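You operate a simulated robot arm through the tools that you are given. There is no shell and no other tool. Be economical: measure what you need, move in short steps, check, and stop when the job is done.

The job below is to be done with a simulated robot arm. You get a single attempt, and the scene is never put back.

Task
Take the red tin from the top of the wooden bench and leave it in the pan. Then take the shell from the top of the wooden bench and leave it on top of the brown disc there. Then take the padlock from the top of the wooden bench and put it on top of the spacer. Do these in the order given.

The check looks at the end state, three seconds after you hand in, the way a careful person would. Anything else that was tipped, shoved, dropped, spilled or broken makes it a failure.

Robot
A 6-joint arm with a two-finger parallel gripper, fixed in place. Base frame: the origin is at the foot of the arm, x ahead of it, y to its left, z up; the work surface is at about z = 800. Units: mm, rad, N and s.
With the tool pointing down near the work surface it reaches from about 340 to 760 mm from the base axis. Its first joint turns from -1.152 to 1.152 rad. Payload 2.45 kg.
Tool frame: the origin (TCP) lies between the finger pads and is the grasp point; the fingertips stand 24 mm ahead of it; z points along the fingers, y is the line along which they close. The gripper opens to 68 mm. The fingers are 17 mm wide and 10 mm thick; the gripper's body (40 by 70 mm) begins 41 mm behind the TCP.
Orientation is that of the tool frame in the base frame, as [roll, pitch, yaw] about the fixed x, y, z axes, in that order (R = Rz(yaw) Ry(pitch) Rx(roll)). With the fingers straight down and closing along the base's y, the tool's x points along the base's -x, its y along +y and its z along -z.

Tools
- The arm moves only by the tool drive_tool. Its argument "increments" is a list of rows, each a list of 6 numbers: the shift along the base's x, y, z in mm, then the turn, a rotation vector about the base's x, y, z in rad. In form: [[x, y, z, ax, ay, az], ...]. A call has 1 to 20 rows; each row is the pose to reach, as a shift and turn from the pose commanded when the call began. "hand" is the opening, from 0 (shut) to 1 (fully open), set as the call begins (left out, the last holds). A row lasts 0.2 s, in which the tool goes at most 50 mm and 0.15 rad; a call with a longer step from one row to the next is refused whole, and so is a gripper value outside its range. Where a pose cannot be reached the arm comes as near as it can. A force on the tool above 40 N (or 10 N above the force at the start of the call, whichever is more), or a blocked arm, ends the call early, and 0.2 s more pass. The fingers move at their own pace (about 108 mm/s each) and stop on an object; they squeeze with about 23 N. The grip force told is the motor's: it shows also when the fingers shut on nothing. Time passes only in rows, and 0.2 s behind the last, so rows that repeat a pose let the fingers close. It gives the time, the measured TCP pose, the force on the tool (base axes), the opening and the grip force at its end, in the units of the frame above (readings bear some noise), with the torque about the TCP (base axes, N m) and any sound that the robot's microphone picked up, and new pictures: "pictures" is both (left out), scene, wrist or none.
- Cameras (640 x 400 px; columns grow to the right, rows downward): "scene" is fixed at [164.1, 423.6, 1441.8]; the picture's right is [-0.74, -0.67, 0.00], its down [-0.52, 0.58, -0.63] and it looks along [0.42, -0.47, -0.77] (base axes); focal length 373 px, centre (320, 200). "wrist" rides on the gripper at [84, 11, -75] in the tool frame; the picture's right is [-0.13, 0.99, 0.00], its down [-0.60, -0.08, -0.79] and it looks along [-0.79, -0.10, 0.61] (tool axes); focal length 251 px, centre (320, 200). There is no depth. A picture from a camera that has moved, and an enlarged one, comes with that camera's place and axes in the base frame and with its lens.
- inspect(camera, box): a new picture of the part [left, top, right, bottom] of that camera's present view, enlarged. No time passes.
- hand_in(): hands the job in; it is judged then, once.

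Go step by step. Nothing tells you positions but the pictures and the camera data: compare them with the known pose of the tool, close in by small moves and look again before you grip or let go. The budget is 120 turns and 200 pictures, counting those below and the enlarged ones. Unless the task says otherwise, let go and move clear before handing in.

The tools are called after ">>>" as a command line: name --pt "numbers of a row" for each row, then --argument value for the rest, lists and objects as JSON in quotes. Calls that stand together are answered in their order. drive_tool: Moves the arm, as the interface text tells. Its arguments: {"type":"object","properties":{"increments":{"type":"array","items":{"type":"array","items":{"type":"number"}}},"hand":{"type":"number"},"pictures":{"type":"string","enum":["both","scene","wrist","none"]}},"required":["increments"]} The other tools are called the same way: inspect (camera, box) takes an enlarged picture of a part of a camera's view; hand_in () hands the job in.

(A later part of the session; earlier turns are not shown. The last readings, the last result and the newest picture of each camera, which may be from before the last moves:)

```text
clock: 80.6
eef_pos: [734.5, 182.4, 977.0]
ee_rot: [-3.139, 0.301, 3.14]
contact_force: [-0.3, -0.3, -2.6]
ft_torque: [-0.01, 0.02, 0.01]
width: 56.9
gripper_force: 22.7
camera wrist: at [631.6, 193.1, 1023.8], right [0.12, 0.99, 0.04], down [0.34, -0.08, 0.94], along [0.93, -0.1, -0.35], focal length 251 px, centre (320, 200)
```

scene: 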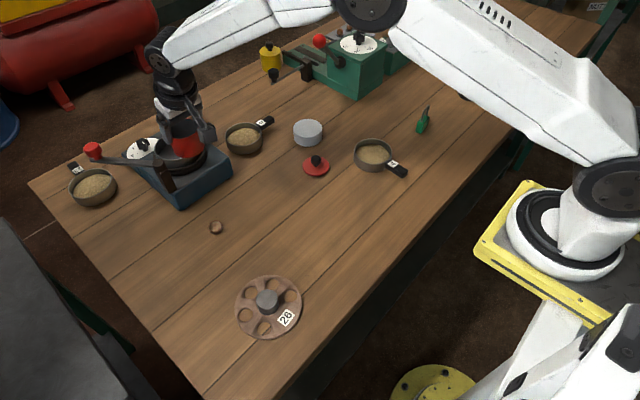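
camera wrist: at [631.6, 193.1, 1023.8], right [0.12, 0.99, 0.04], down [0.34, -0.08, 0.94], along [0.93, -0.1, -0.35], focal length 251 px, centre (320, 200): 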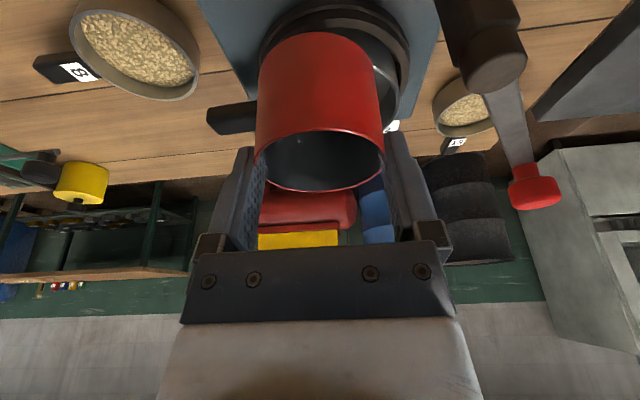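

>>> drive_tool --pt "10 3 0 0 0 0" --pt "18 7 0 0 0 0" --pt "18 7 0 0 0 0"

>>> inspect --camera "scene" --box '[120, 90, 240, 180]'

>>> inspect --camera "wrist" --box '[200, 0, 440, 180]'

```text
clock: 81.4
eef_pos: [751.6, 189.1, 979.2]
ee_rot: [-3.14, 0.301, -3.141]
contact_force: [-0.3, 0.7, -2.8]
ft_torque: [0.0, 0.03, 0.03]
width: 56.8
gripper_force: 22.9
camera wrist: at [648.7, 200.0, 1024.6], right [0.12, 0.99, 0.04], down [0.34, -0.08, 0.94], along [0.93, -0.1, -0.35], focal length 251 px, centre (320, 200)
```

scene: 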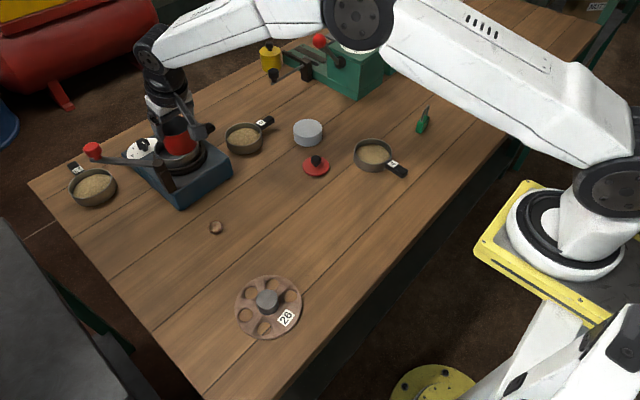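
wrist: 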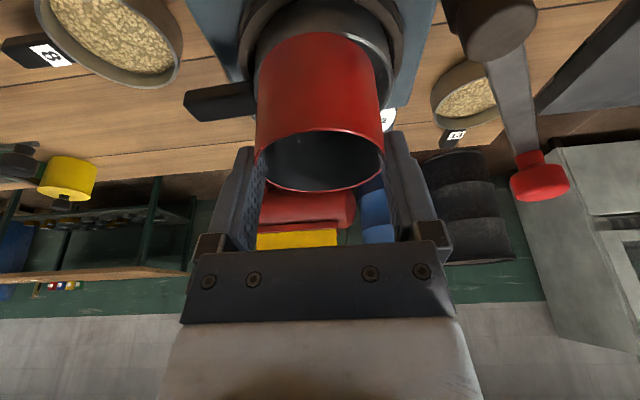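

```text
4.44 times, centred on (180, 135) of scene
camera zoom: at [164.1, 423.6, 1441.8], right [-0.74, -0.67, 0.0], down [-0.52, 0.58, -0.63], along [0.42, -0.47, -0.77], focal length 1658 px, centre (942, 489)
```

zoom: 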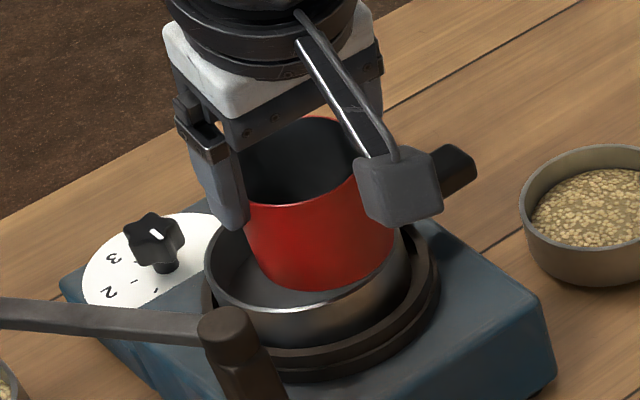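

```text
2.22 times, centred on (320, 90) of wrist
camera zoom: at [648.7, 200.0, 1024.6], right [0.12, 0.99, 0.04], down [0.34, -0.08, 0.94], along [0.93, -0.1, -0.35], focal length 559 px, centre (320, 444)
```

zoom: 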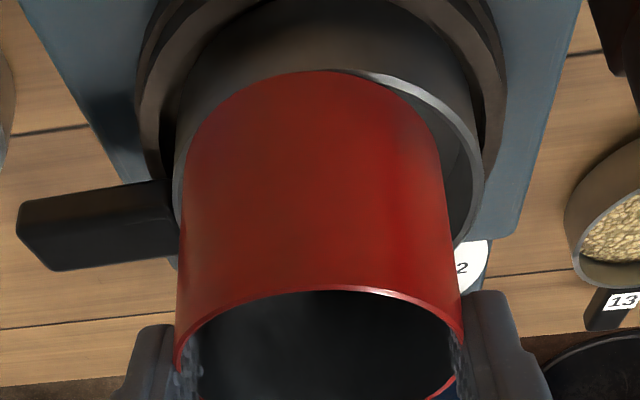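

From these views the pan centre is nearer (783, 189). I extend in small steps.

>>> drive_tool --pt "5 0 0 0 0 0" --pt "10 0 0 0 0 0" --pt "15 0 0 0 0 0" --pt "20 0 0 0 0 0" --pt "20 0 0 0 0 0" --pictures "wrist"

>>> inspect --camera "scene" --box '[120, 90, 240, 180]'

>>> inspect --camera "wrist" --box '[200, 0, 440, 180]'

```text
clock: 82.6
eef_pos: [770.9, 187.3, 977.9]
ee_rot: [-3.14, 0.301, 3.141]
contact_force: [-0.5, 0.5, -2.7]
ft_torque: [-0.04, 0.0, 0.01]
width: 56.8
gripper_force: 23.2
camera wrist: at [669.5, 199.5, 1024.9], right [0.12, 0.99, 0.04], down [0.34, -0.08, 0.94], along [0.93, -0.1, -0.35], focal length 251 px, centre (320, 200)
```

wrist: 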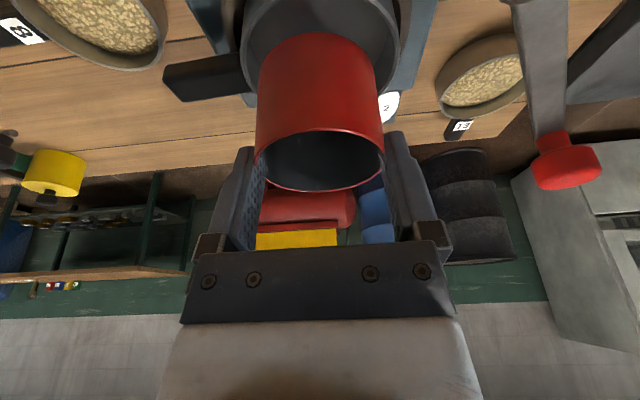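

```text
4.44 times, centred on (180, 135) of scene
camera zoom: at [164.2, 423.6, 1441.8], right [-0.74, -0.67, 0.0], down [-0.52, 0.58, -0.63], along [0.42, -0.47, -0.77], focal length 1658 px, centre (942, 489)
```

zoom: 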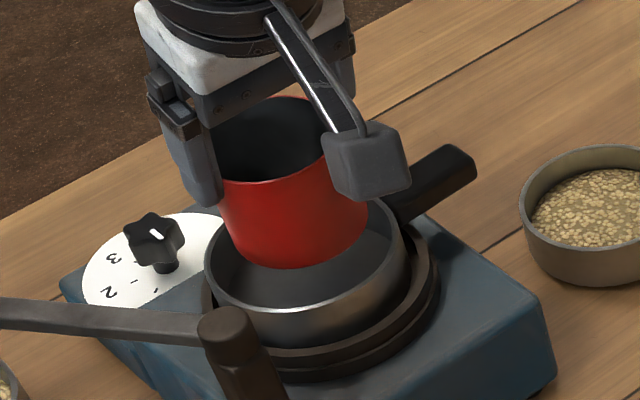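

```text
2.22 times, centred on (320, 90) of wrist
camera zoom: at [669.5, 199.5, 1024.9], right [0.12, 0.99, 0.04], down [0.34, -0.08, 0.94], along [0.93, -0.1, -0.35], focal length 559 px, centre (320, 444)
```

zoom: 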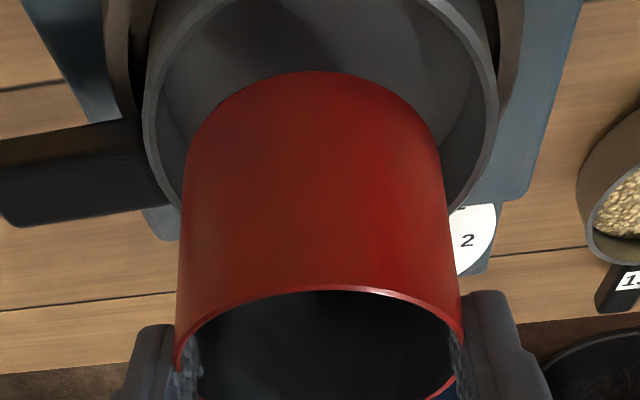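

Reach is fine and the tin is over the pan in both views. I lower it into the pan.

>>> drive_tool --pt "2 1 -8 0 0 0" --pt "2 1 -18 0 0 0" --pt "2 1 -26 0 0 0" --pt "2 1 -26 0 0 0" --pictures "none"

>>> inspect --camera "scene" --box '[120, 90, 240, 180]'

>>> inspect --camera "wrist" --box '[200, 0, 440, 180]'

```text
clock: 83.6
eef_pos: [774.5, 191.6, 950.9]
ee_rot: [-3.138, 0.301, 3.14]
contact_force: [0.1, 0.1, -1.9]
ft_torque: [0.01, 0.03, 0.0]
width: 56.9
gripper_force: 22.7
```

```text
4.44 times, centred on (180, 135) of scene
camera zoom: at [164.1, 423.6, 1441.8], right [-0.74, -0.67, 0.0], down [-0.52, 0.58, -0.63], along [0.42, -0.47, -0.77], focal length 1658 px, centre (942, 489)
```

zoom: 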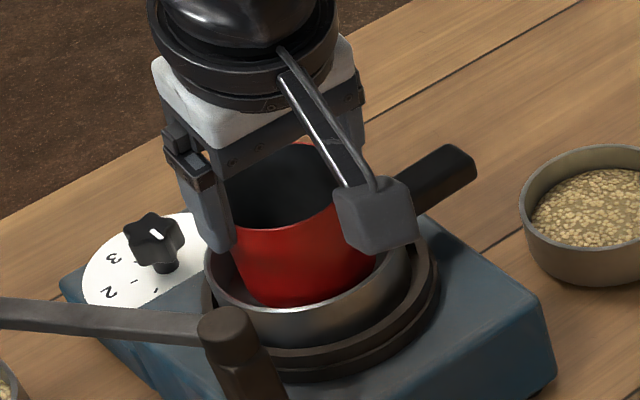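

```text
2.22 times, centred on (320, 90) of wrist
camera zoom: at [671.8, 201.8, 998.1], right [0.12, 0.99, 0.04], down [0.34, -0.08, 0.94], along [0.93, -0.1, -0.35], focal length 559 px, centre (320, 444)
```

zoom: 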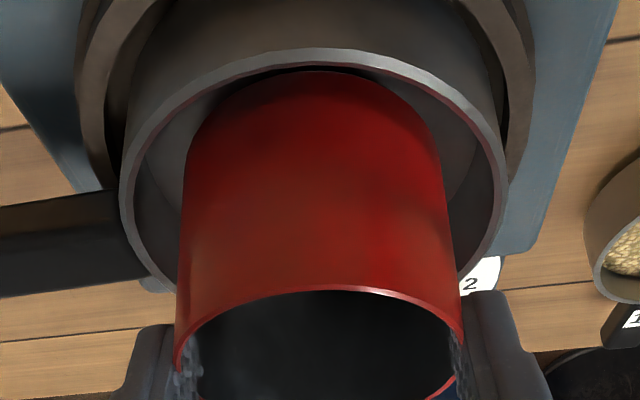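

The tin is close to the near wall, so I shift 6 mm outward and continue down to contact.

>>> drive_tool --pt "3 0 0 0 0 0" --pt "6 0 0 0 0 0" --pt "6 0 -4 0 0 0" --pt "6 0 -8 0 0 0" --pt "6 0 -10 0 0 0" --pt "6 0 -12 0 0 0" --pictures "none"

>>> inspect --camera "wrist" --box '[200, 0, 440, 180]'

```text
clock: 85.0
eef_pos: [780.4, 190.5, 939.9]
ee_rot: [-3.141, 0.303, 3.141]
contact_force: [-0.8, -0.1, 0.0]
ft_torque: [0.07, 0.09, 0.02]
width: 56.9
gripper_force: 22.8
```

```text
2.22 times, centred on (320, 90) of wrist
camera zoom: at [677.9, 201.4, 987.8], right [0.12, 0.99, 0.04], down [0.34, -0.08, 0.94], along [0.93, -0.1, -0.35], focal length 559 px, centre (320, 444)
```

zoom: 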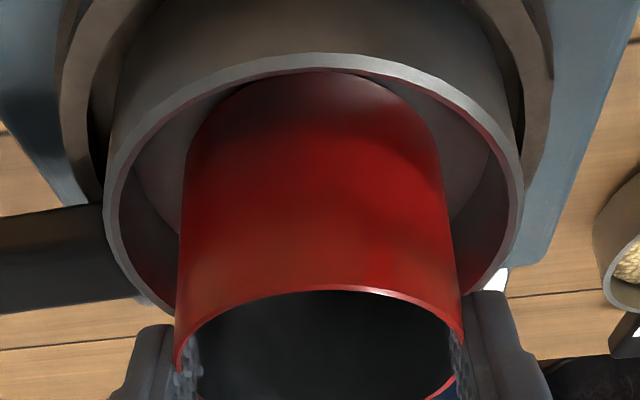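

Just touching. Two more small steps.

>>> drive_tool --pt "0 0 -1 0 0 0" --pt "0 0 -2 0 0 0" --pt "0 0 -2 0 0 0" --pictures "none"

>>> inspect --camera "scene" --box '[120, 90, 240, 180]'

```text
clock: 85.8
eef_pos: [781.1, 191.0, 939.7]
ee_rot: [-3.14, 0.306, 3.141]
contact_force: [-4.1, -0.9, 16.0]
ft_torque: [0.0, 0.26, 0.03]
width: 57.0
gripper_force: 23.0
```

```text
4.44 times, centred on (180, 135) of scene
camera zoom: at [163.6, 423.4, 1441.9], right [-0.74, -0.67, 0.0], down [-0.52, 0.58, -0.63], along [0.42, -0.47, -0.77], focal length 1658 px, centre (942, 489)
```

zoom: 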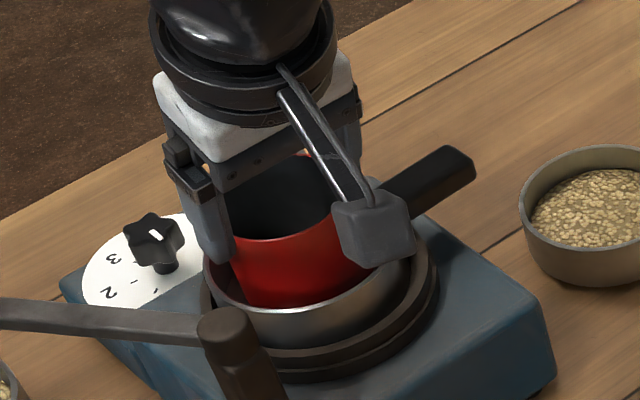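

The tin stands on the pan floor with the fingers above the pan's rim. I ease off and open.

>>> drive_tool --pt "0 0 1.5 0 0 0" --pt "0 0 1.5 0 0 0" --pictures "none"

>>> drive_tool --pt "0 0 0 0 0 0" --pt "0 0 0 0 0 0" --pt "0 0 0 0 0 0" --hand 1 --pictures "none"

>>> inspect --camera "wrist" --box '[200, 0, 440, 180]'

```text
clock: 86.4
eef_pos: [781.2, 190.9, 940.9]
ee_rot: [-3.141, 0.305, 3.141]
contact_force: [2.6, -0.4, 11.5]
ft_torque: [0.06, -0.24, -0.01]
width: 57.1
gripper_force: 23.0
```

```text
clock: 87.2
eef_pos: [780.5, 190.5, 940.5]
ee_rot: [-3.14, 0.3, 3.141]
contact_force: [-0.7, 0.7, -0.2]
ft_torque: [0.01, 0.0, 0.01]
width: 67.9
gripper_force: 0.1
```

```text
2.22 times, centred on (320, 90) of wrist
camera zoom: at [677.8, 201.8, 986.3], right [0.12, 0.99, 0.04], down [0.34, -0.08, 0.94], along [0.93, -0.1, -0.35], focal length 559 px, centre (320, 444)
```

zoom: 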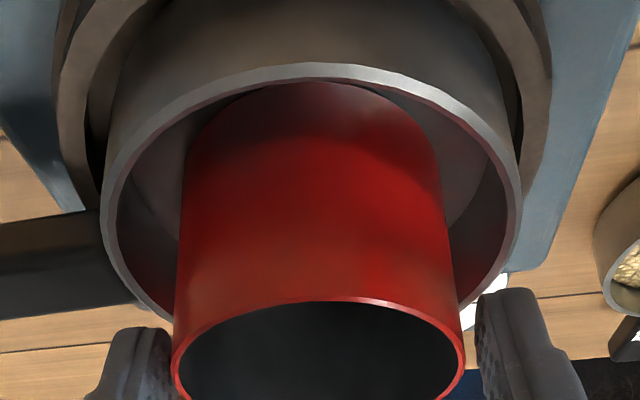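

The tin now stands free in the pan. I retreat upward and inward, levelling the tool on the way toward the lid.

>>> drive_tool --pt "-4 0 12 0 0 0" --pt "-10 0 32 0 0 0" --pt "-16 0 60 0 0 0" --pt "-40 -25 80 0 0 0" --pt "-75 -55 80 0 0 0" --pt "-110 -85 80 0 0.1 0" --pt "-140 -120 70 0 0.2 0" --pt "-165 -155 50 0 0.3 0" --pt "-190 -190 30 0 0.3 0" --pt "-200 -223 0 0 0.3 0" --pt "-200 -223 0 0 0.3 0"

>>> inspect --camera "scene" --box '[120, 90, 240, 180]'

```text
clock: 89.6
eef_pos: [581.5, -31.9, 937.1]
ee_rot: [-3.141, 0.002, 3.141]
contact_force: [0.1, -0.5, 0.3]
ft_torque: [0.01, -0.04, 0.0]
width: 67.9
gripper_force: 0.0
camera wrist: at [497.2, -22.3, 1012.5], right [0.13, 0.99, 0.0], down [0.6, -0.08, 0.79], along [0.79, -0.1, -0.61], focal length 251 px, centre (320, 200)
```

scene: 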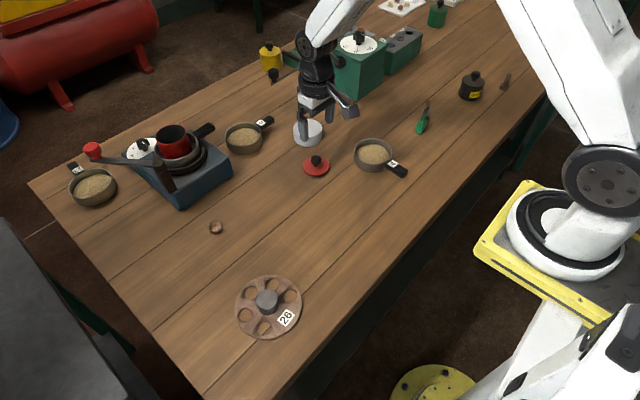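
wrist: 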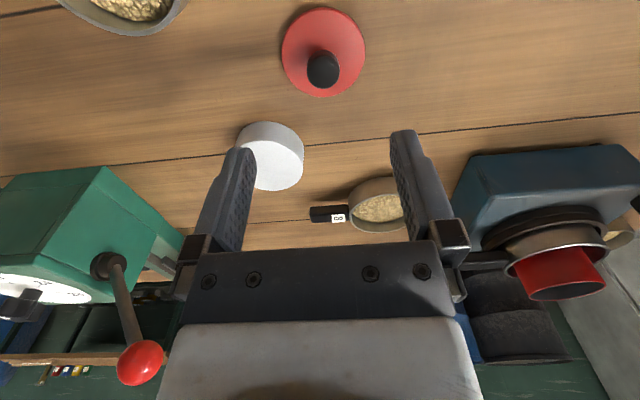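

```text
4.44 times, centred on (180, 135) of scene
camera zoom: at [164.1, 423.5, 1441.8], right [-0.74, -0.67, 0.0], down [-0.52, 0.58, -0.63], along [0.42, -0.47, -0.77], focal length 1658 px, centre (942, 489)
```

zoom: 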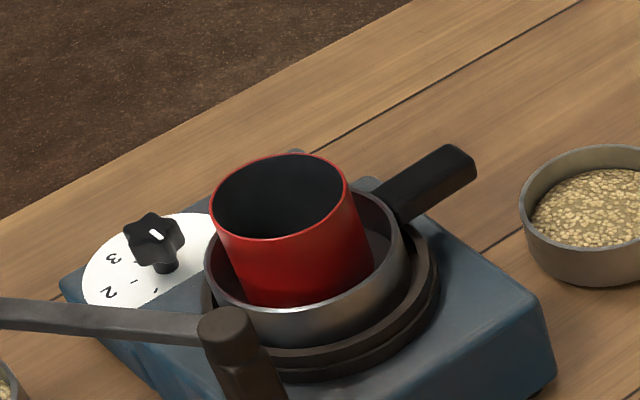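

The tin stands upright in the pan. The lid's knob is at about (584, -31.5), right below; I descend and grip it.

>>> drive_tool --pt "2.5 0.5 -40 0 0 0" --pt "2.5 0.5 -75 0 0 0" --pt "2.5 0.5 -94 0 0 0" --pt "2.5 0.5 -94 0 0 0" --pictures "wrist"

>>> inspect --camera "scene" --box '[260, 110, 380, 200]'

```text
clock: 90.6
eef_pos: [582.4, -31.8, 845.0]
ee_rot: [-3.14, 0.001, -3.141]
contact_force: [0.2, 0.9, -0.3]
ft_torque: [-0.02, 0.03, 0.0]
width: 67.9
gripper_force: 0.2
camera wrist: at [497.6, -21.3, 919.7], right [0.13, 0.99, 0.0], down [0.6, -0.08, 0.79], along [0.79, -0.1, -0.61], focal length 251 px, centre (320, 200)
```

wrist: 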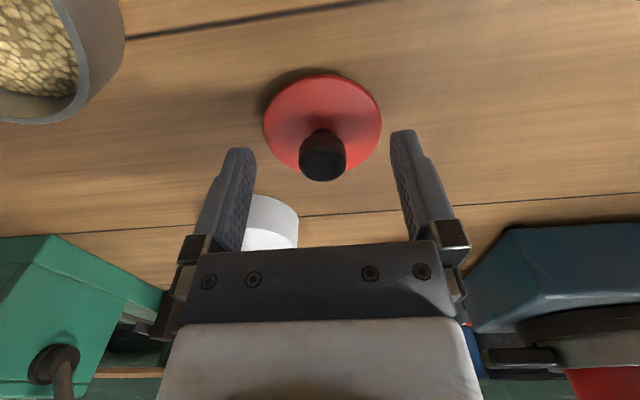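

```text
4.44 times, centred on (320, 155) of scene
camera zoom: at [164.1, 423.6, 1441.8], right [-0.74, -0.67, 0.0], down [-0.52, 0.58, -0.63], along [0.42, -0.47, -0.77], focal length 1658 px, centre (320, 400)
```

zoom: 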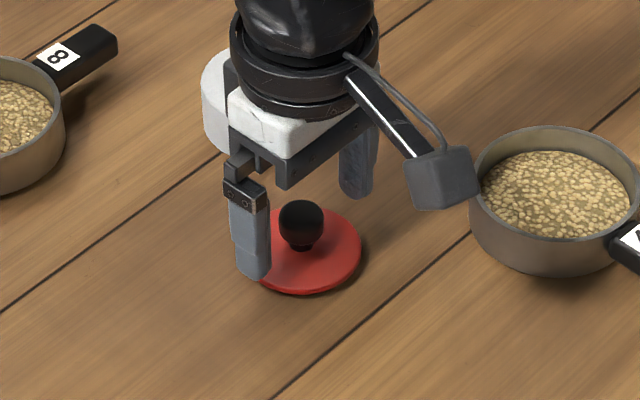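

>>> drive_tool --pt "1 0.5 -3 0 0 0" --pt "1 0.5 -3 0 0 0" --pictures "none"

>>> drive_tool --pt "0 0 0 0 0 0" --pt "0 0 0 0 0 0" --pt "0 0 0 0 0 0" --hand 0 --pictures "none"

>>> drive_tool --pt "0 0 10 0 0 0" --pt "0 0 40 0 0 0" --pt "35 20 50 0 0 0" --pt "70 40 50 0 0 0" --pt "92 62 40 0 0 0" --pt "92 70 12 0 0 0" --pt "92 70 12 0 0 0"

```text
clock: 91.2
eef_pos: [583.7, -31.7, 842.5]
ee_rot: [-3.139, 0.003, 3.141]
contact_force: [0.7, -0.3, 0.1]
ft_torque: [-0.03, 0.01, 0.01]
width: 68.3
gripper_force: 0.1
```

```text
clock: 92.0
eef_pos: [583.7, -31.4, 842.8]
ee_rot: [-3.139, 0.001, -3.142]
contact_force: [-1.0, 0.2, -0.2]
ft_torque: [0.02, -0.01, 0.04]
width: 22.1
gripper_force: 22.8
```

```text
clock: 93.6
eef_pos: [675.9, 38.1, 855.8]
ee_rot: [-3.139, 0.001, 3.141]
contact_force: [-0.5, 0.2, -0.3]
ft_torque: [0.0, 0.01, 0.04]
width: 22.0
gripper_force: 23.2
camera wrist: at [591.1, 48.9, 930.4], right [0.13, 0.99, 0.0], down [0.6, -0.08, 0.79], along [0.79, -0.1, -0.61], focal length 251 px, centre (320, 200)
```

scene: 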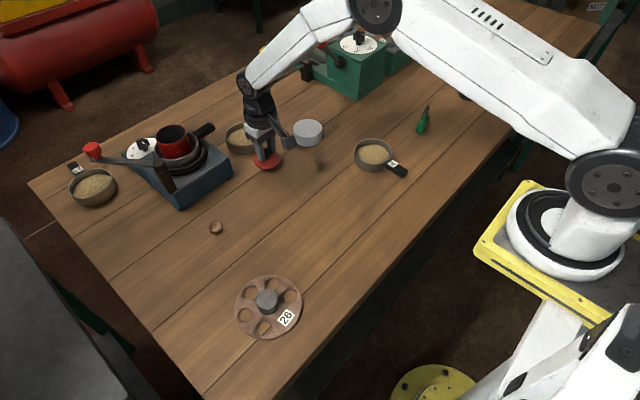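
wrist: 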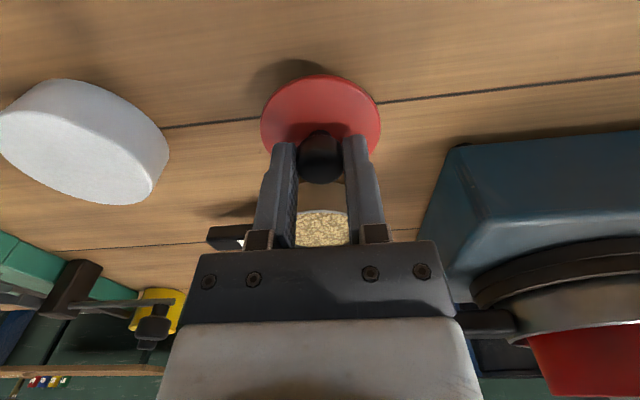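

I set the lid down here, release it, then rise and tilt 0.3 rad to take the knob again.

>>> drive_tool --pt "0 0 -8 0 0 0" --pt "0 0 -11 0 0 0" --pt "0 0 -13 0 0 0" --pt "0 0 -13 0 0 0" --pictures "none"

>>> drive_tool --pt "0 0 0 0 0 0" --pt "0 0 0 0 0 0" --pt "0 0 20 0 0 0" --pt "-3 0 45 0 0 0" --pt "-10 0 50 0 -0.1 0" --pt "-15 0 45 0 -0.2 0" --pt "-20 0 40 0 -0.3 0" --pt "-20 0 40 0 -0.3 0" --hand 1 --pictures "wrist"

>>> inspect --camera "wrist" --box '[220, 30, 420, 180]'

```text
clock: 94.6
eef_pos: [674.9, 37.4, 842.1]
ee_rot: [-3.14, 0.004, 3.141]
contact_force: [-0.3, 0.4, 0.8]
ft_torque: [0.0, 0.01, 0.0]
width: 22.0
gripper_force: 23.3
```

```text
clock: 96.4
eef_pos: [656.3, 37.3, 882.4]
ee_rot: [-3.14, 0.303, -3.14]
contact_force: [-0.4, -0.2, 0.7]
ft_torque: [0.0, -0.04, 0.02]
width: 68.1
gripper_force: 0.1
camera wrist: at [553.5, 48.3, 928.5], right [0.12, 0.99, 0.04], down [0.34, -0.08, 0.94], along [0.93, -0.1, -0.35], focal length 251 px, centre (320, 200)
```

wrist: 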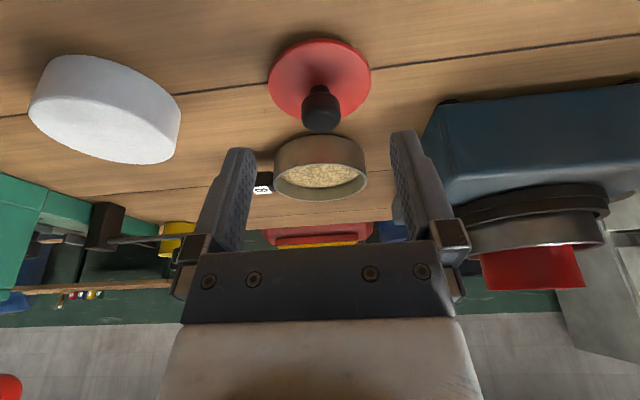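

```text
2.67 times, centred on (320, 105) of wrist
camera zoom: at [553.5, 48.3, 928.5], right [0.12, 0.99, 0.04], down [0.34, -0.08, 0.94], along [0.93, -0.1, -0.35], focal length 670 px, centre (320, 453)
```

zoom: 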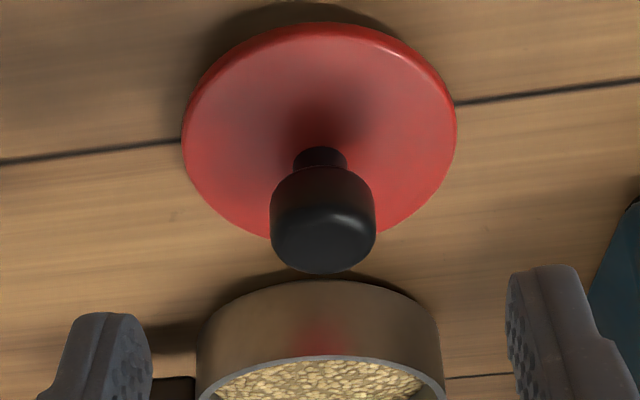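

>>> drive_tool --pt "6 0 -15 0 0 0" --pt "12 0 -30 0 0 0" --pt "15 0.3 -39 0 0 0" --pt "15 0.3 -39 0 0 0" --pictures "none"

>>> inspect --camera "wrist" --box '[220, 60, 420, 210]'

>>> drive_tool --pt "0 0 0 0 0 0" --pt "0 0 0 0 0 0" --pt "0 0 0 0 0 0" --hand 0 --pictures "wrist"

```text
clock: 97.4
eef_pos: [670.4, 38.2, 842.0]
ee_rot: [-3.14, 0.301, 3.14]
contact_force: [0.4, -1.1, 0.5]
ft_torque: [0.01, -0.03, 0.01]
width: 67.9
gripper_force: 0.0
```

```text
2.67 times, centred on (320, 135) of wrist
camera zoom: at [568.0, 48.7, 887.9], right [0.12, 0.99, 0.04], down [0.34, -0.08, 0.94], along [0.93, -0.1, -0.35], focal length 670 px, centre (320, 373)
```

zoom: 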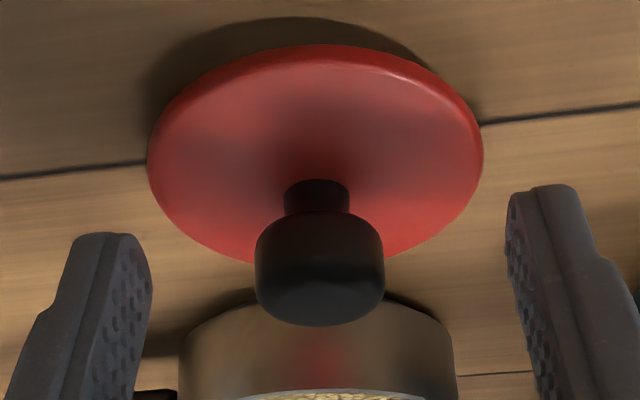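

```text
clock: 98.2
eef_pos: [671.4, 38.0, 842.7]
ee_rot: [-3.14, 0.302, 3.14]
contact_force: [0.1, -0.4, -0.3]
ft_torque: [-0.01, 0.02, 0.02]
width: 21.9
gripper_force: 22.7
camera wrist: at [567.9, 48.7, 888.1], right [0.12, 0.99, 0.04], down [0.34, -0.08, 0.94], along [0.93, -0.1, -0.35], focal length 251 px, centre (320, 200)
```

wrist: 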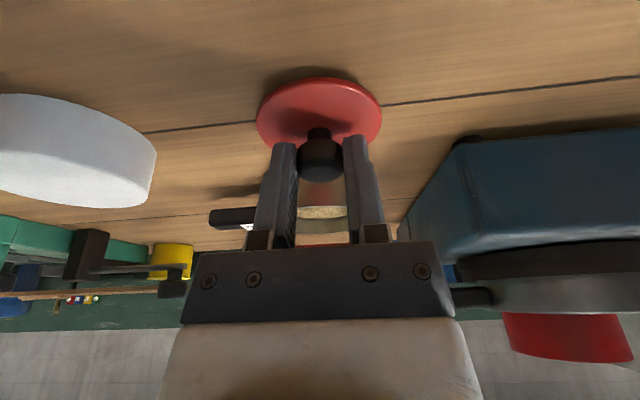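

Lid held level at 0.3 rad tilt. I carry it up and toward the tin in the pan.

>>> drive_tool --pt "0 0 20 0 0 0" --pt "0 0 60 0 0 0" --pt "0 0 105 0 0 0" --pt "0 0 150 0 0 0" --pt "20 35 165 0 0 0" --pt "40 70 165 0 0 0" --pt "60 105 165 0 0 0" --pt "80 135 165 0 0 0" --pt "95 150 160 0 0 0" --pt "95 150 160 0 0 0"

>>> inspect --camera "wrist" --box '[200, 0, 440, 180]'

>>> inspect --camera "scene" --box '[120, 70, 240, 180]'

```text
clock: 100.4
eef_pos: [767.7, 190.8, 1002.2]
ee_rot: [-3.138, 0.299, 3.141]
contact_force: [-0.2, -0.9, 0.2]
ft_torque: [0.02, 0.0, -0.03]
width: 21.8
gripper_force: 22.6
camera wrist: at [664.8, 201.8, 1048.3], right [0.12, 0.99, 0.04], down [0.34, -0.08, 0.94], along [0.93, -0.1, -0.35], focal length 251 px, centre (320, 200)
```

scene: 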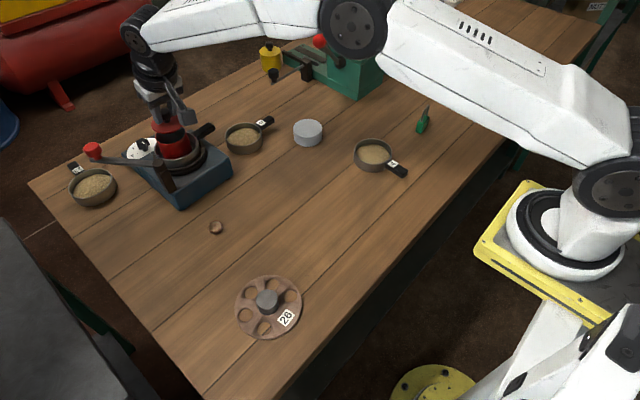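
wrist: 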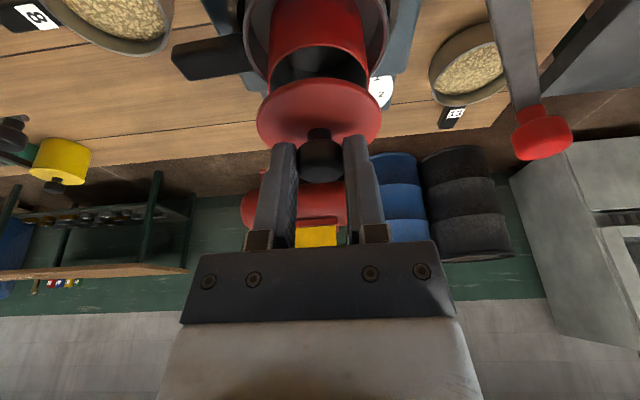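

```text
2.22 times, centred on (320, 90) of wrist
camera zoom: at [664.8, 201.8, 1048.3], right [0.12, 0.99, 0.04], down [0.34, -0.08, 0.94], along [0.93, -0.1, -0.35], focal length 559 px, centre (320, 444)
```

zoom: 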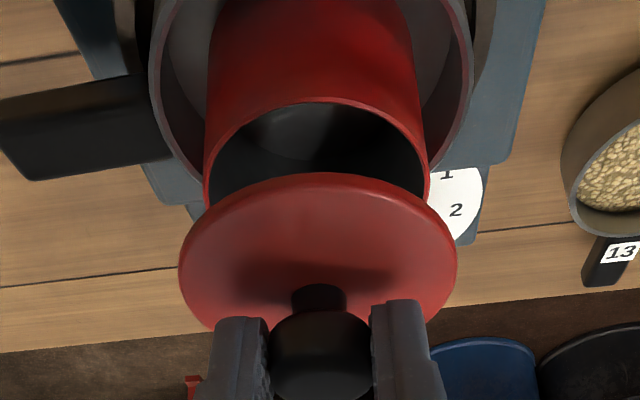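

```text
3.64 times, centred on (180, 125) of scene
camera zoom: at [164.1, 423.6, 1441.8], right [-0.74, -0.67, 0.0], down [-0.52, 0.58, -0.63], along [0.42, -0.47, -0.77], focal length 1357 px, centre (829, 473)
```

zoom: 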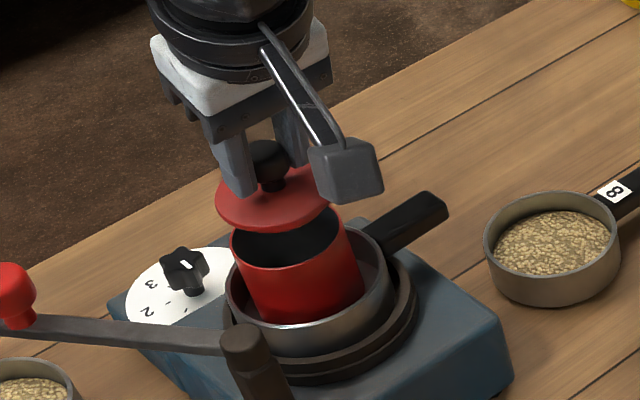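

The lid must go about 18 mm outward and 1.5 mm right. I extend in small steps, watching the reach.

>>> drive_tool --pt "4 -0.4 -4 0 0 0" --pt "8 -0.8 -7 0 0 0" --pt "12 -1.2 -10 0 0 0" --pt "12 -1.2 -10 0 0 0" --pictures "none"

>>> drive_tool --pt "3 -0.2 -3 0 0 0" --pt "6 -0.3 -6 0 0 0" --pt "6 -0.3 -6 0 0 0" --pictures "none"

>>> inspect --camera "wrist" --box '[200, 0, 440, 180]'

>>> inspect --camera "scene" --box '[130, 80, 226, 160]'

```text
clock: 101.4
eef_pos: [779.1, 187.8, 992.9]
ee_rot: [-3.141, 0.301, 3.141]
contact_force: [0.1, -0.7, -0.7]
ft_torque: [0.04, -0.01, -0.03]
width: 21.7
gripper_force: 22.9
```

```text
clock: 102.2
eef_pos: [783.7, 188.7, 987.0]
ee_rot: [-3.141, 0.302, -3.141]
contact_force: [0.9, 0.7, -0.5]
ft_torque: [0.01, -0.02, -0.02]
width: 22.2
gripper_force: 22.6
```

```text
2.22 times, centred on (320, 90) of wrist
camera zoom: at [681.6, 197.9, 1033.0], right [0.12, 0.99, 0.04], down [0.34, -0.08, 0.94], along [0.93, -0.1, -0.35], focal length 559 px, centre (320, 444)
```

zoom: 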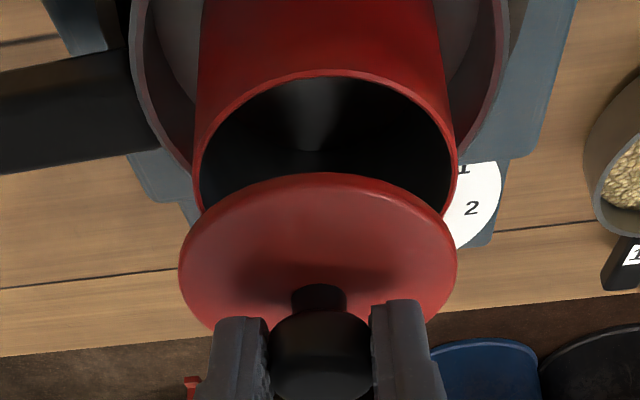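

```text
5.00 times, centred on (178, 120) of scene
camera zoom: at [164.1, 423.6, 1441.8], right [-0.74, -0.67, 0.0], down [-0.52, 0.58, -0.63], along [0.42, -0.47, -0.77], focal length 1866 px, centre (1030, 600)
```

zoom: 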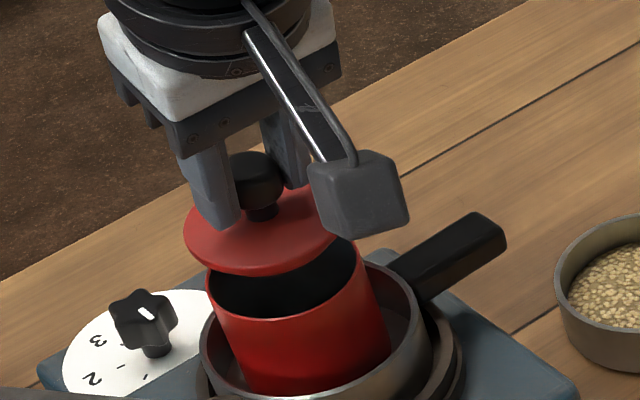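

Reach holds. I zoom in to measure lateral alignment more precisely.

>>> inspect --camera "wrist" --box '[260, 20, 400, 125]'

```text
3.81 times, centred on (330, 72) of wrist
camera zoom: at [681.6, 197.9, 1033.0], right [0.12, 0.99, 0.04], down [0.34, -0.08, 0.94], along [0.93, -0.1, -0.35], focal length 958 px, centre (282, 686)
```

zoom: 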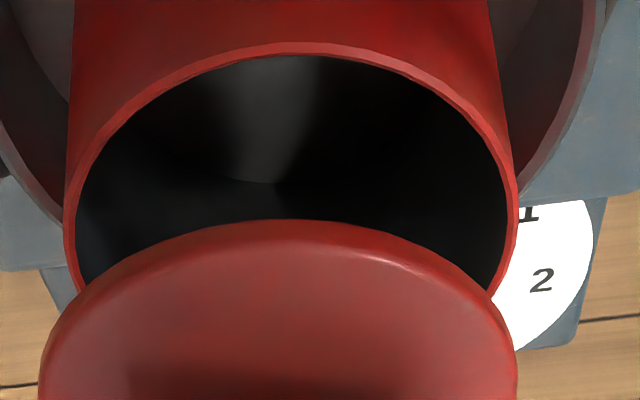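

Both views agree the lid should go about 2.4 mm left and 1.5 mm inward. I apply that and lower to just above the rim.

>>> drive_tool --pt "-1.5 2.4 0 0 0 0" --pt "-1.5 2.4 -5 0 0 0" --pt "-1.5 2.4 -10 0 0 0" --pt "-1.5 2.4 -10 0 0 0" --pictures "none"

>>> inspect --camera "wrist" --box '[260, 20, 400, 125]'

>>> inspect --camera "scene" --box '[140, 90, 212, 150]'

```text
clock: 103.2
eef_pos: [782.0, 189.8, 975.9]
ee_rot: [-3.139, 0.3, 3.141]
contact_force: [0.0, 0.1, -0.1]
ft_torque: [-0.04, 0.0, 0.0]
width: 21.9
gripper_force: 23.1
```

```text
3.81 times, centred on (330, 72) of wrist
camera zoom: at [679.4, 200.2, 1022.9], right [0.12, 0.99, 0.04], down [0.34, -0.08, 0.94], along [0.93, -0.1, -0.35], focal length 958 px, centre (282, 686)
```

zoom: 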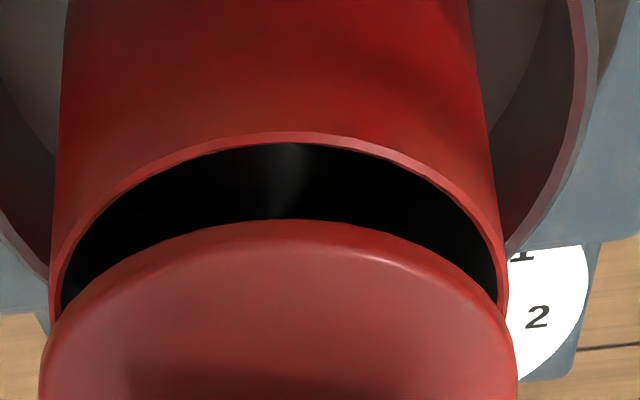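

```text
6.67 times, centred on (176, 120) of scene
camera zoom: at [164.1, 423.6, 1441.8], right [-0.74, -0.67, 0.0], down [-0.52, 0.58, -0.63], along [0.42, -0.47, -0.77], focal length 2487 px, centre (1280, 733)
```

zoom: 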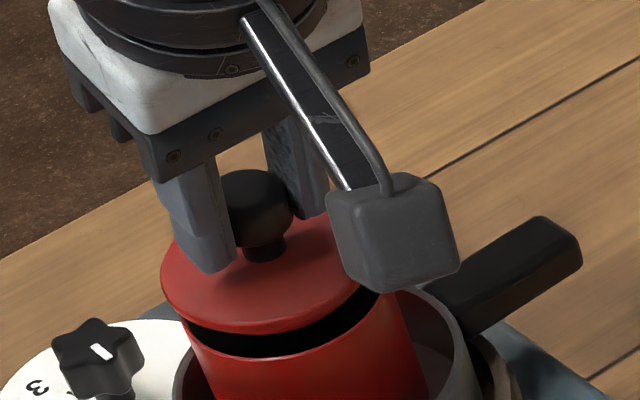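

Alignment is within about a millimetre. I lower onto the rim.

>>> drive_tool --pt "0 0 -3 0 0 0" --pt "0 0 -6 0 0 0" --pt "0 0 -8 0 0 0" --pt "0 0 -8 0 0 0" --pictures "none"

>>> inspect --camera "wrist" --box '[260, 20, 400, 125]'

>>> inspect --camera "scene" --box '[140, 100, 212, 160]'

```text
clock: 104.2
eef_pos: [784.3, 189.5, 973.5]
ee_rot: [-3.141, 0.308, 3.139]
contact_force: [-4.0, -1.1, 20.5]
ft_torque: [-0.05, -0.26, 0.01]
width: 21.9
gripper_force: 22.7
```

```text
3.81 times, centred on (330, 72) of wrist
camera zoom: at [680.8, 200.9, 1018.7], right [0.12, 0.99, 0.04], down [0.33, -0.08, 0.94], along [0.93, -0.1, -0.34], focal length 958 px, centre (282, 686)
```

zoom: 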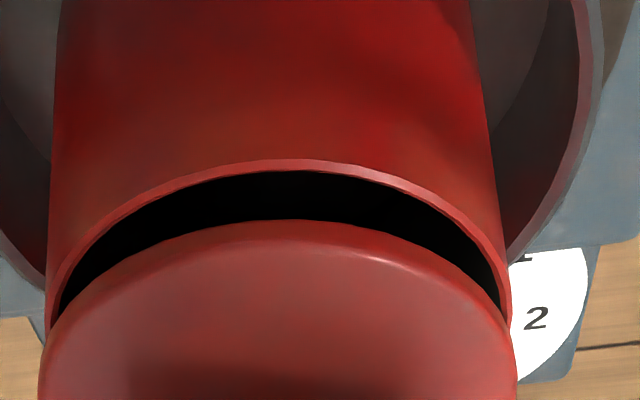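

```text
6.67 times, centred on (176, 130) of scene
camera zoom: at [163.5, 423.4, 1441.9], right [-0.74, -0.67, 0.0], down [-0.52, 0.58, -0.63], along [0.42, -0.47, -0.77], focal length 2487 px, centre (1280, 667)
```

zoom: 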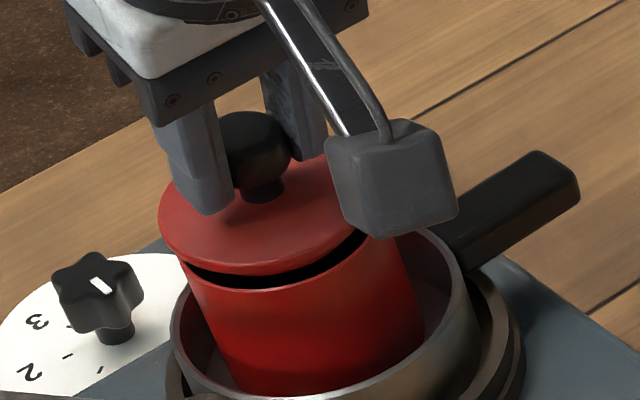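

The plug rests on the far side of the rim, so the lid must come inward. I ease up, shift 3 mm inward and lower again.

>>> drive_tool --pt "0 0 6 0 0 0" --pt "-3 0 6 0 0 0" --pt "-3 0 2 0 0 0" --pt "-3 0 -1 0 0 0" --pt "-3 0 -1 0 0 0" --pictures "none"

>>> inspect --camera "wrist" --box '[260, 20, 400, 125]'

>>> inspect --camera "scene" --box '[140, 100, 212, 160]'

```text
clock: 105.4
eef_pos: [779.0, 190.2, 967.1]
ee_rot: [-3.139, 0.299, -3.141]
contact_force: [-1.9, 0.5, 4.3]
ft_torque: [0.05, 0.11, 0.01]
width: 21.9
gripper_force: 22.4
heard: snap
```

```text
3.81 times, centred on (330, 72) of wrist
camera zoom: at [676.7, 200.2, 1014.2], right [0.12, 0.99, 0.04], down [0.34, -0.08, 0.94], along [0.93, -0.1, -0.35], focal length 958 px, centre (282, 686)
```

zoom: 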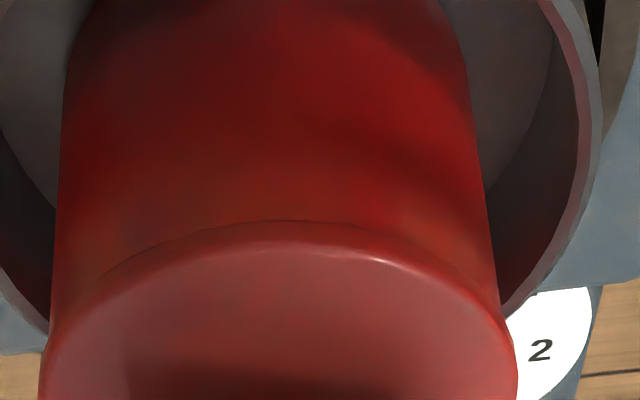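

```text
6.67 times, centred on (176, 130) of scene
camera zoom: at [163.9, 423.5, 1441.8], right [-0.74, -0.67, 0.0], down [-0.52, 0.58, -0.63], along [0.42, -0.47, -0.77], focal length 2487 px, centre (1280, 667)
```

zoom: 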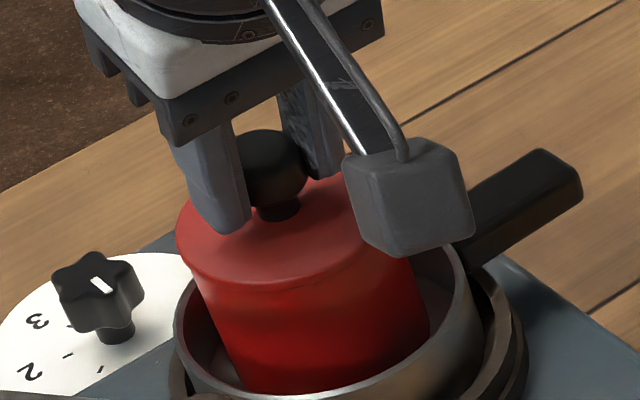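

Snap — the lid is seated. I open and retreat along the tool axis, then move away levelling the tool.

>>> drive_tool --pt "0 0 0 0 0 0" --pt "0 0 0 0 0 0" --pt "-3 0 10 0 0 0" --pt "-9 0 30 0 0 0" --pt "-25 -15 50 0 0 0" --pt "-60 -40 60 0 0 0" --pt "-95 -40 60 0 0.1 0" --pt "-130 -30 60 0 0.2 0" --pt "-165 -10 50 0 0.3 0" --pt "-190 15 30 0 0.3 0" --pt "-200 45 0 0 0.3 0" --pt "-200 45 0 0 0.3 0" --hand 0.75

>>> inspect --camera "scene" --box '[120, 90, 240, 180]'

>>> inspect --camera "scene" --box '[190, 200, 310, 350]'

```text
clock: 108.0
eef_pos: [578.3, 233.8, 968.5]
ee_rot: [-3.14, 0.001, 3.14]
contact_force: [0.5, -0.8, 0.3]
ft_torque: [-0.01, -0.03, -0.02]
width: 51.0
gripper_force: 0.0
camera wrist: at [494.7, 244.8, 1043.7], right [0.13, 0.99, 0.0], down [0.6, -0.08, 0.79], along [0.79, -0.1, -0.61], focal length 251 px, centre (320, 200)
```

scene: 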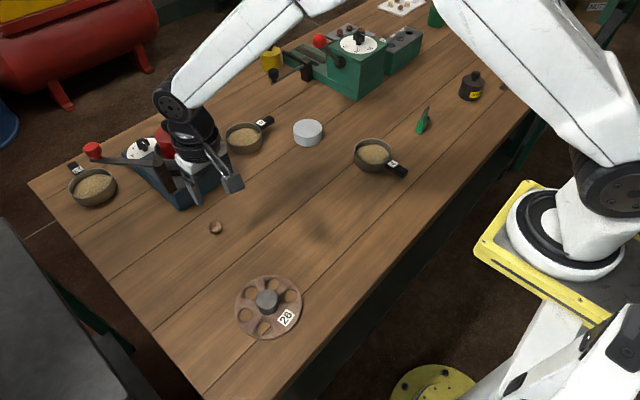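
wrist: 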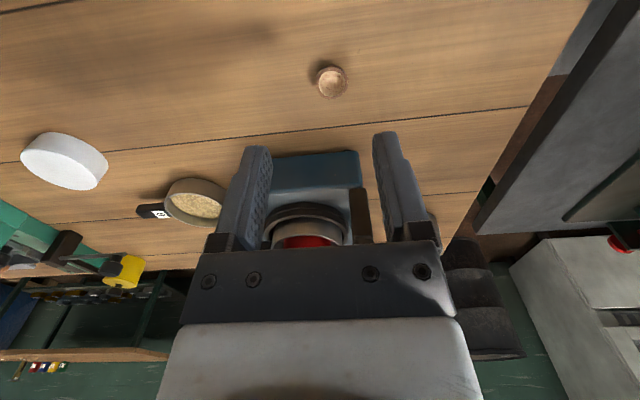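

```text
4.44 times, centred on (180, 135) of scene
camera zoom: at [164.1, 423.6, 1441.8], right [-0.74, -0.67, 0.0], down [-0.52, 0.58, -0.63], along [0.42, -0.47, -0.77], focal length 1658 px, centre (942, 489)
```

zoom: 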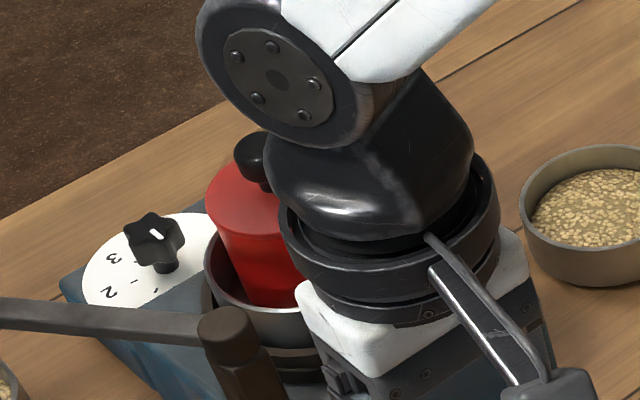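

```text
2.67 times, centred on (250, 275) of scene
camera zoom: at [164.1, 423.6, 1441.8], right [-0.74, -0.67, 0.0], down [-0.52, 0.58, -0.63], along [0.42, -0.47, -0.77], focal length 995 px, centre (507, 0)
```

zoom: 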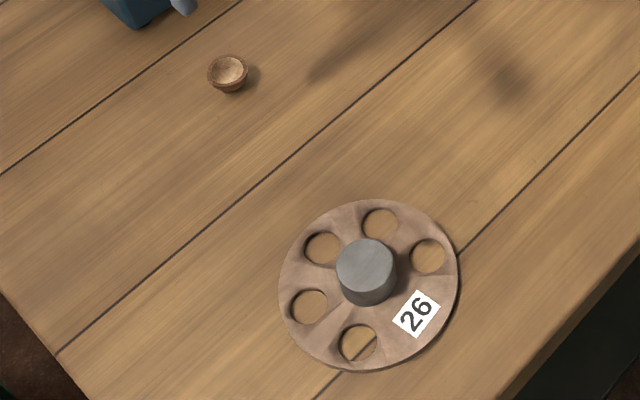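

Tin and lid are safely in the pan. The shell is near (618, 240). I move over it for a close look.

>>> drive_tool --pt "20 3 -30 0 0 0" --pt "38 6 -65 0 0 0" --pt "38 6 -90 0 0 0" --pt "38 6 -90 0 0 0" --pictures "none"

>>> inspect --camera "wrist" --box '[220, 0, 420, 150]'

>>> inspect --camera "scene" --box '[170, 190, 266, 250]'

```text
clock: 109.0
eef_pos: [616.4, 240.0, 878.7]
ee_rot: [-3.141, 0.0, 3.142]
contact_force: [1.2, -0.3, -0.2]
ft_torque: [-0.02, 0.0, -0.01]
width: 51.1
gripper_force: 0.1
```

```text
2.67 times, centred on (320, 75) of wrist
camera zoom: at [532.2, 250.7, 953.3], right [0.13, 0.99, 0.0], down [0.6, -0.08, 0.79], along [0.79, -0.1, -0.61], focal length 670 px, centre (320, 533)
```

zoom: 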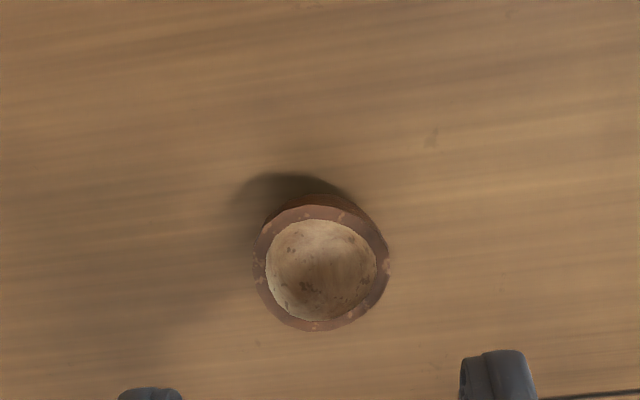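

```text
6.67 times, centred on (218, 220) of scene
camera zoom: at [164.1, 423.6, 1441.8], right [-0.74, -0.67, 0.0], down [-0.52, 0.58, -0.63], along [0.42, -0.47, -0.77], focal length 2487 px, centre (1000, 67)
```

zoom: 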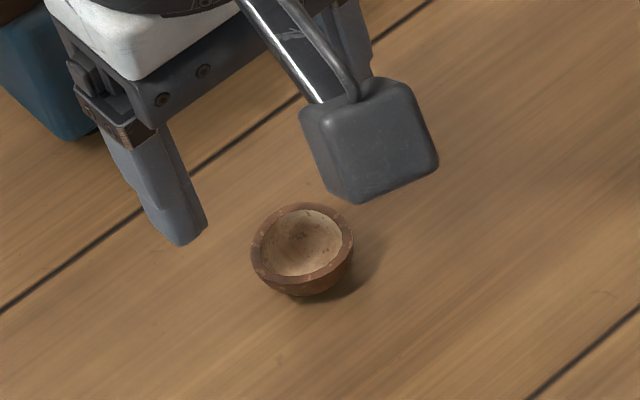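

The shell is an upright cup, about 30 mm wide, at (613.6, 240.8). I descend and straddle it.

>>> drive_tool --pt "-2.6 0.8 -25 0 0 0" --pt "-2.6 0.8 -42 0 0 0" --pt "-2.6 0.8 -51 0 0 0" --pt "-2.6 0.8 -51 0 0 0" --pictures "none"

>>> inspect --camera "wrist" --box '[220, 60, 420, 210]'

>>> inspect --camera "scene" --box '[170, 190, 266, 250]'

```text
clock: 110.0
eef_pos: [614.0, 241.5, 827.0]
ee_rot: [-3.139, 0.0, -3.141]
contact_force: [0.3, -0.8, 0.0]
ft_torque: [0.02, -0.01, -0.04]
width: 50.9
gripper_force: 0.0
```

```text
2.67 times, centred on (320, 135) of wrist
camera zoom: at [529.9, 251.7, 902.3], right [0.13, 0.99, 0.0], down [0.6, -0.08, 0.79], along [0.79, -0.1, -0.61], focal length 670 px, centre (320, 373)
```

zoom: 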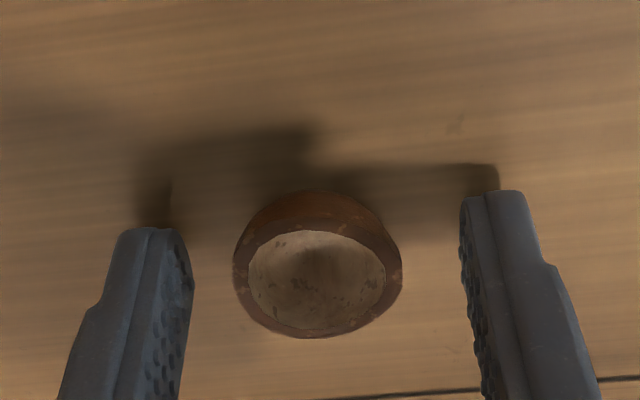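

```text
6.67 times, centred on (218, 220) of scene
camera zoom: at [164.1, 423.6, 1441.8], right [-0.74, -0.67, 0.0], down [-0.52, 0.58, -0.63], along [0.42, -0.47, -0.77], focal length 2487 px, centre (1000, 67)
```

zoom: 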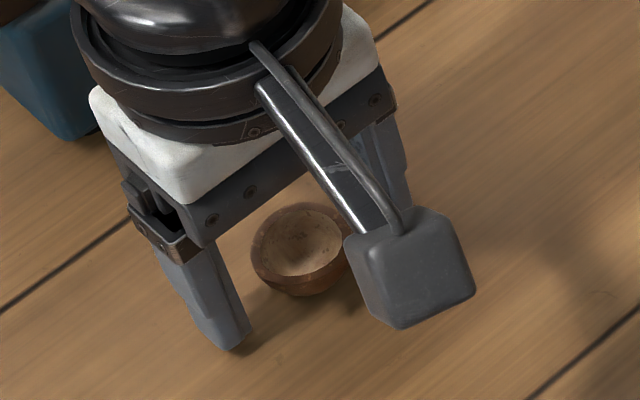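

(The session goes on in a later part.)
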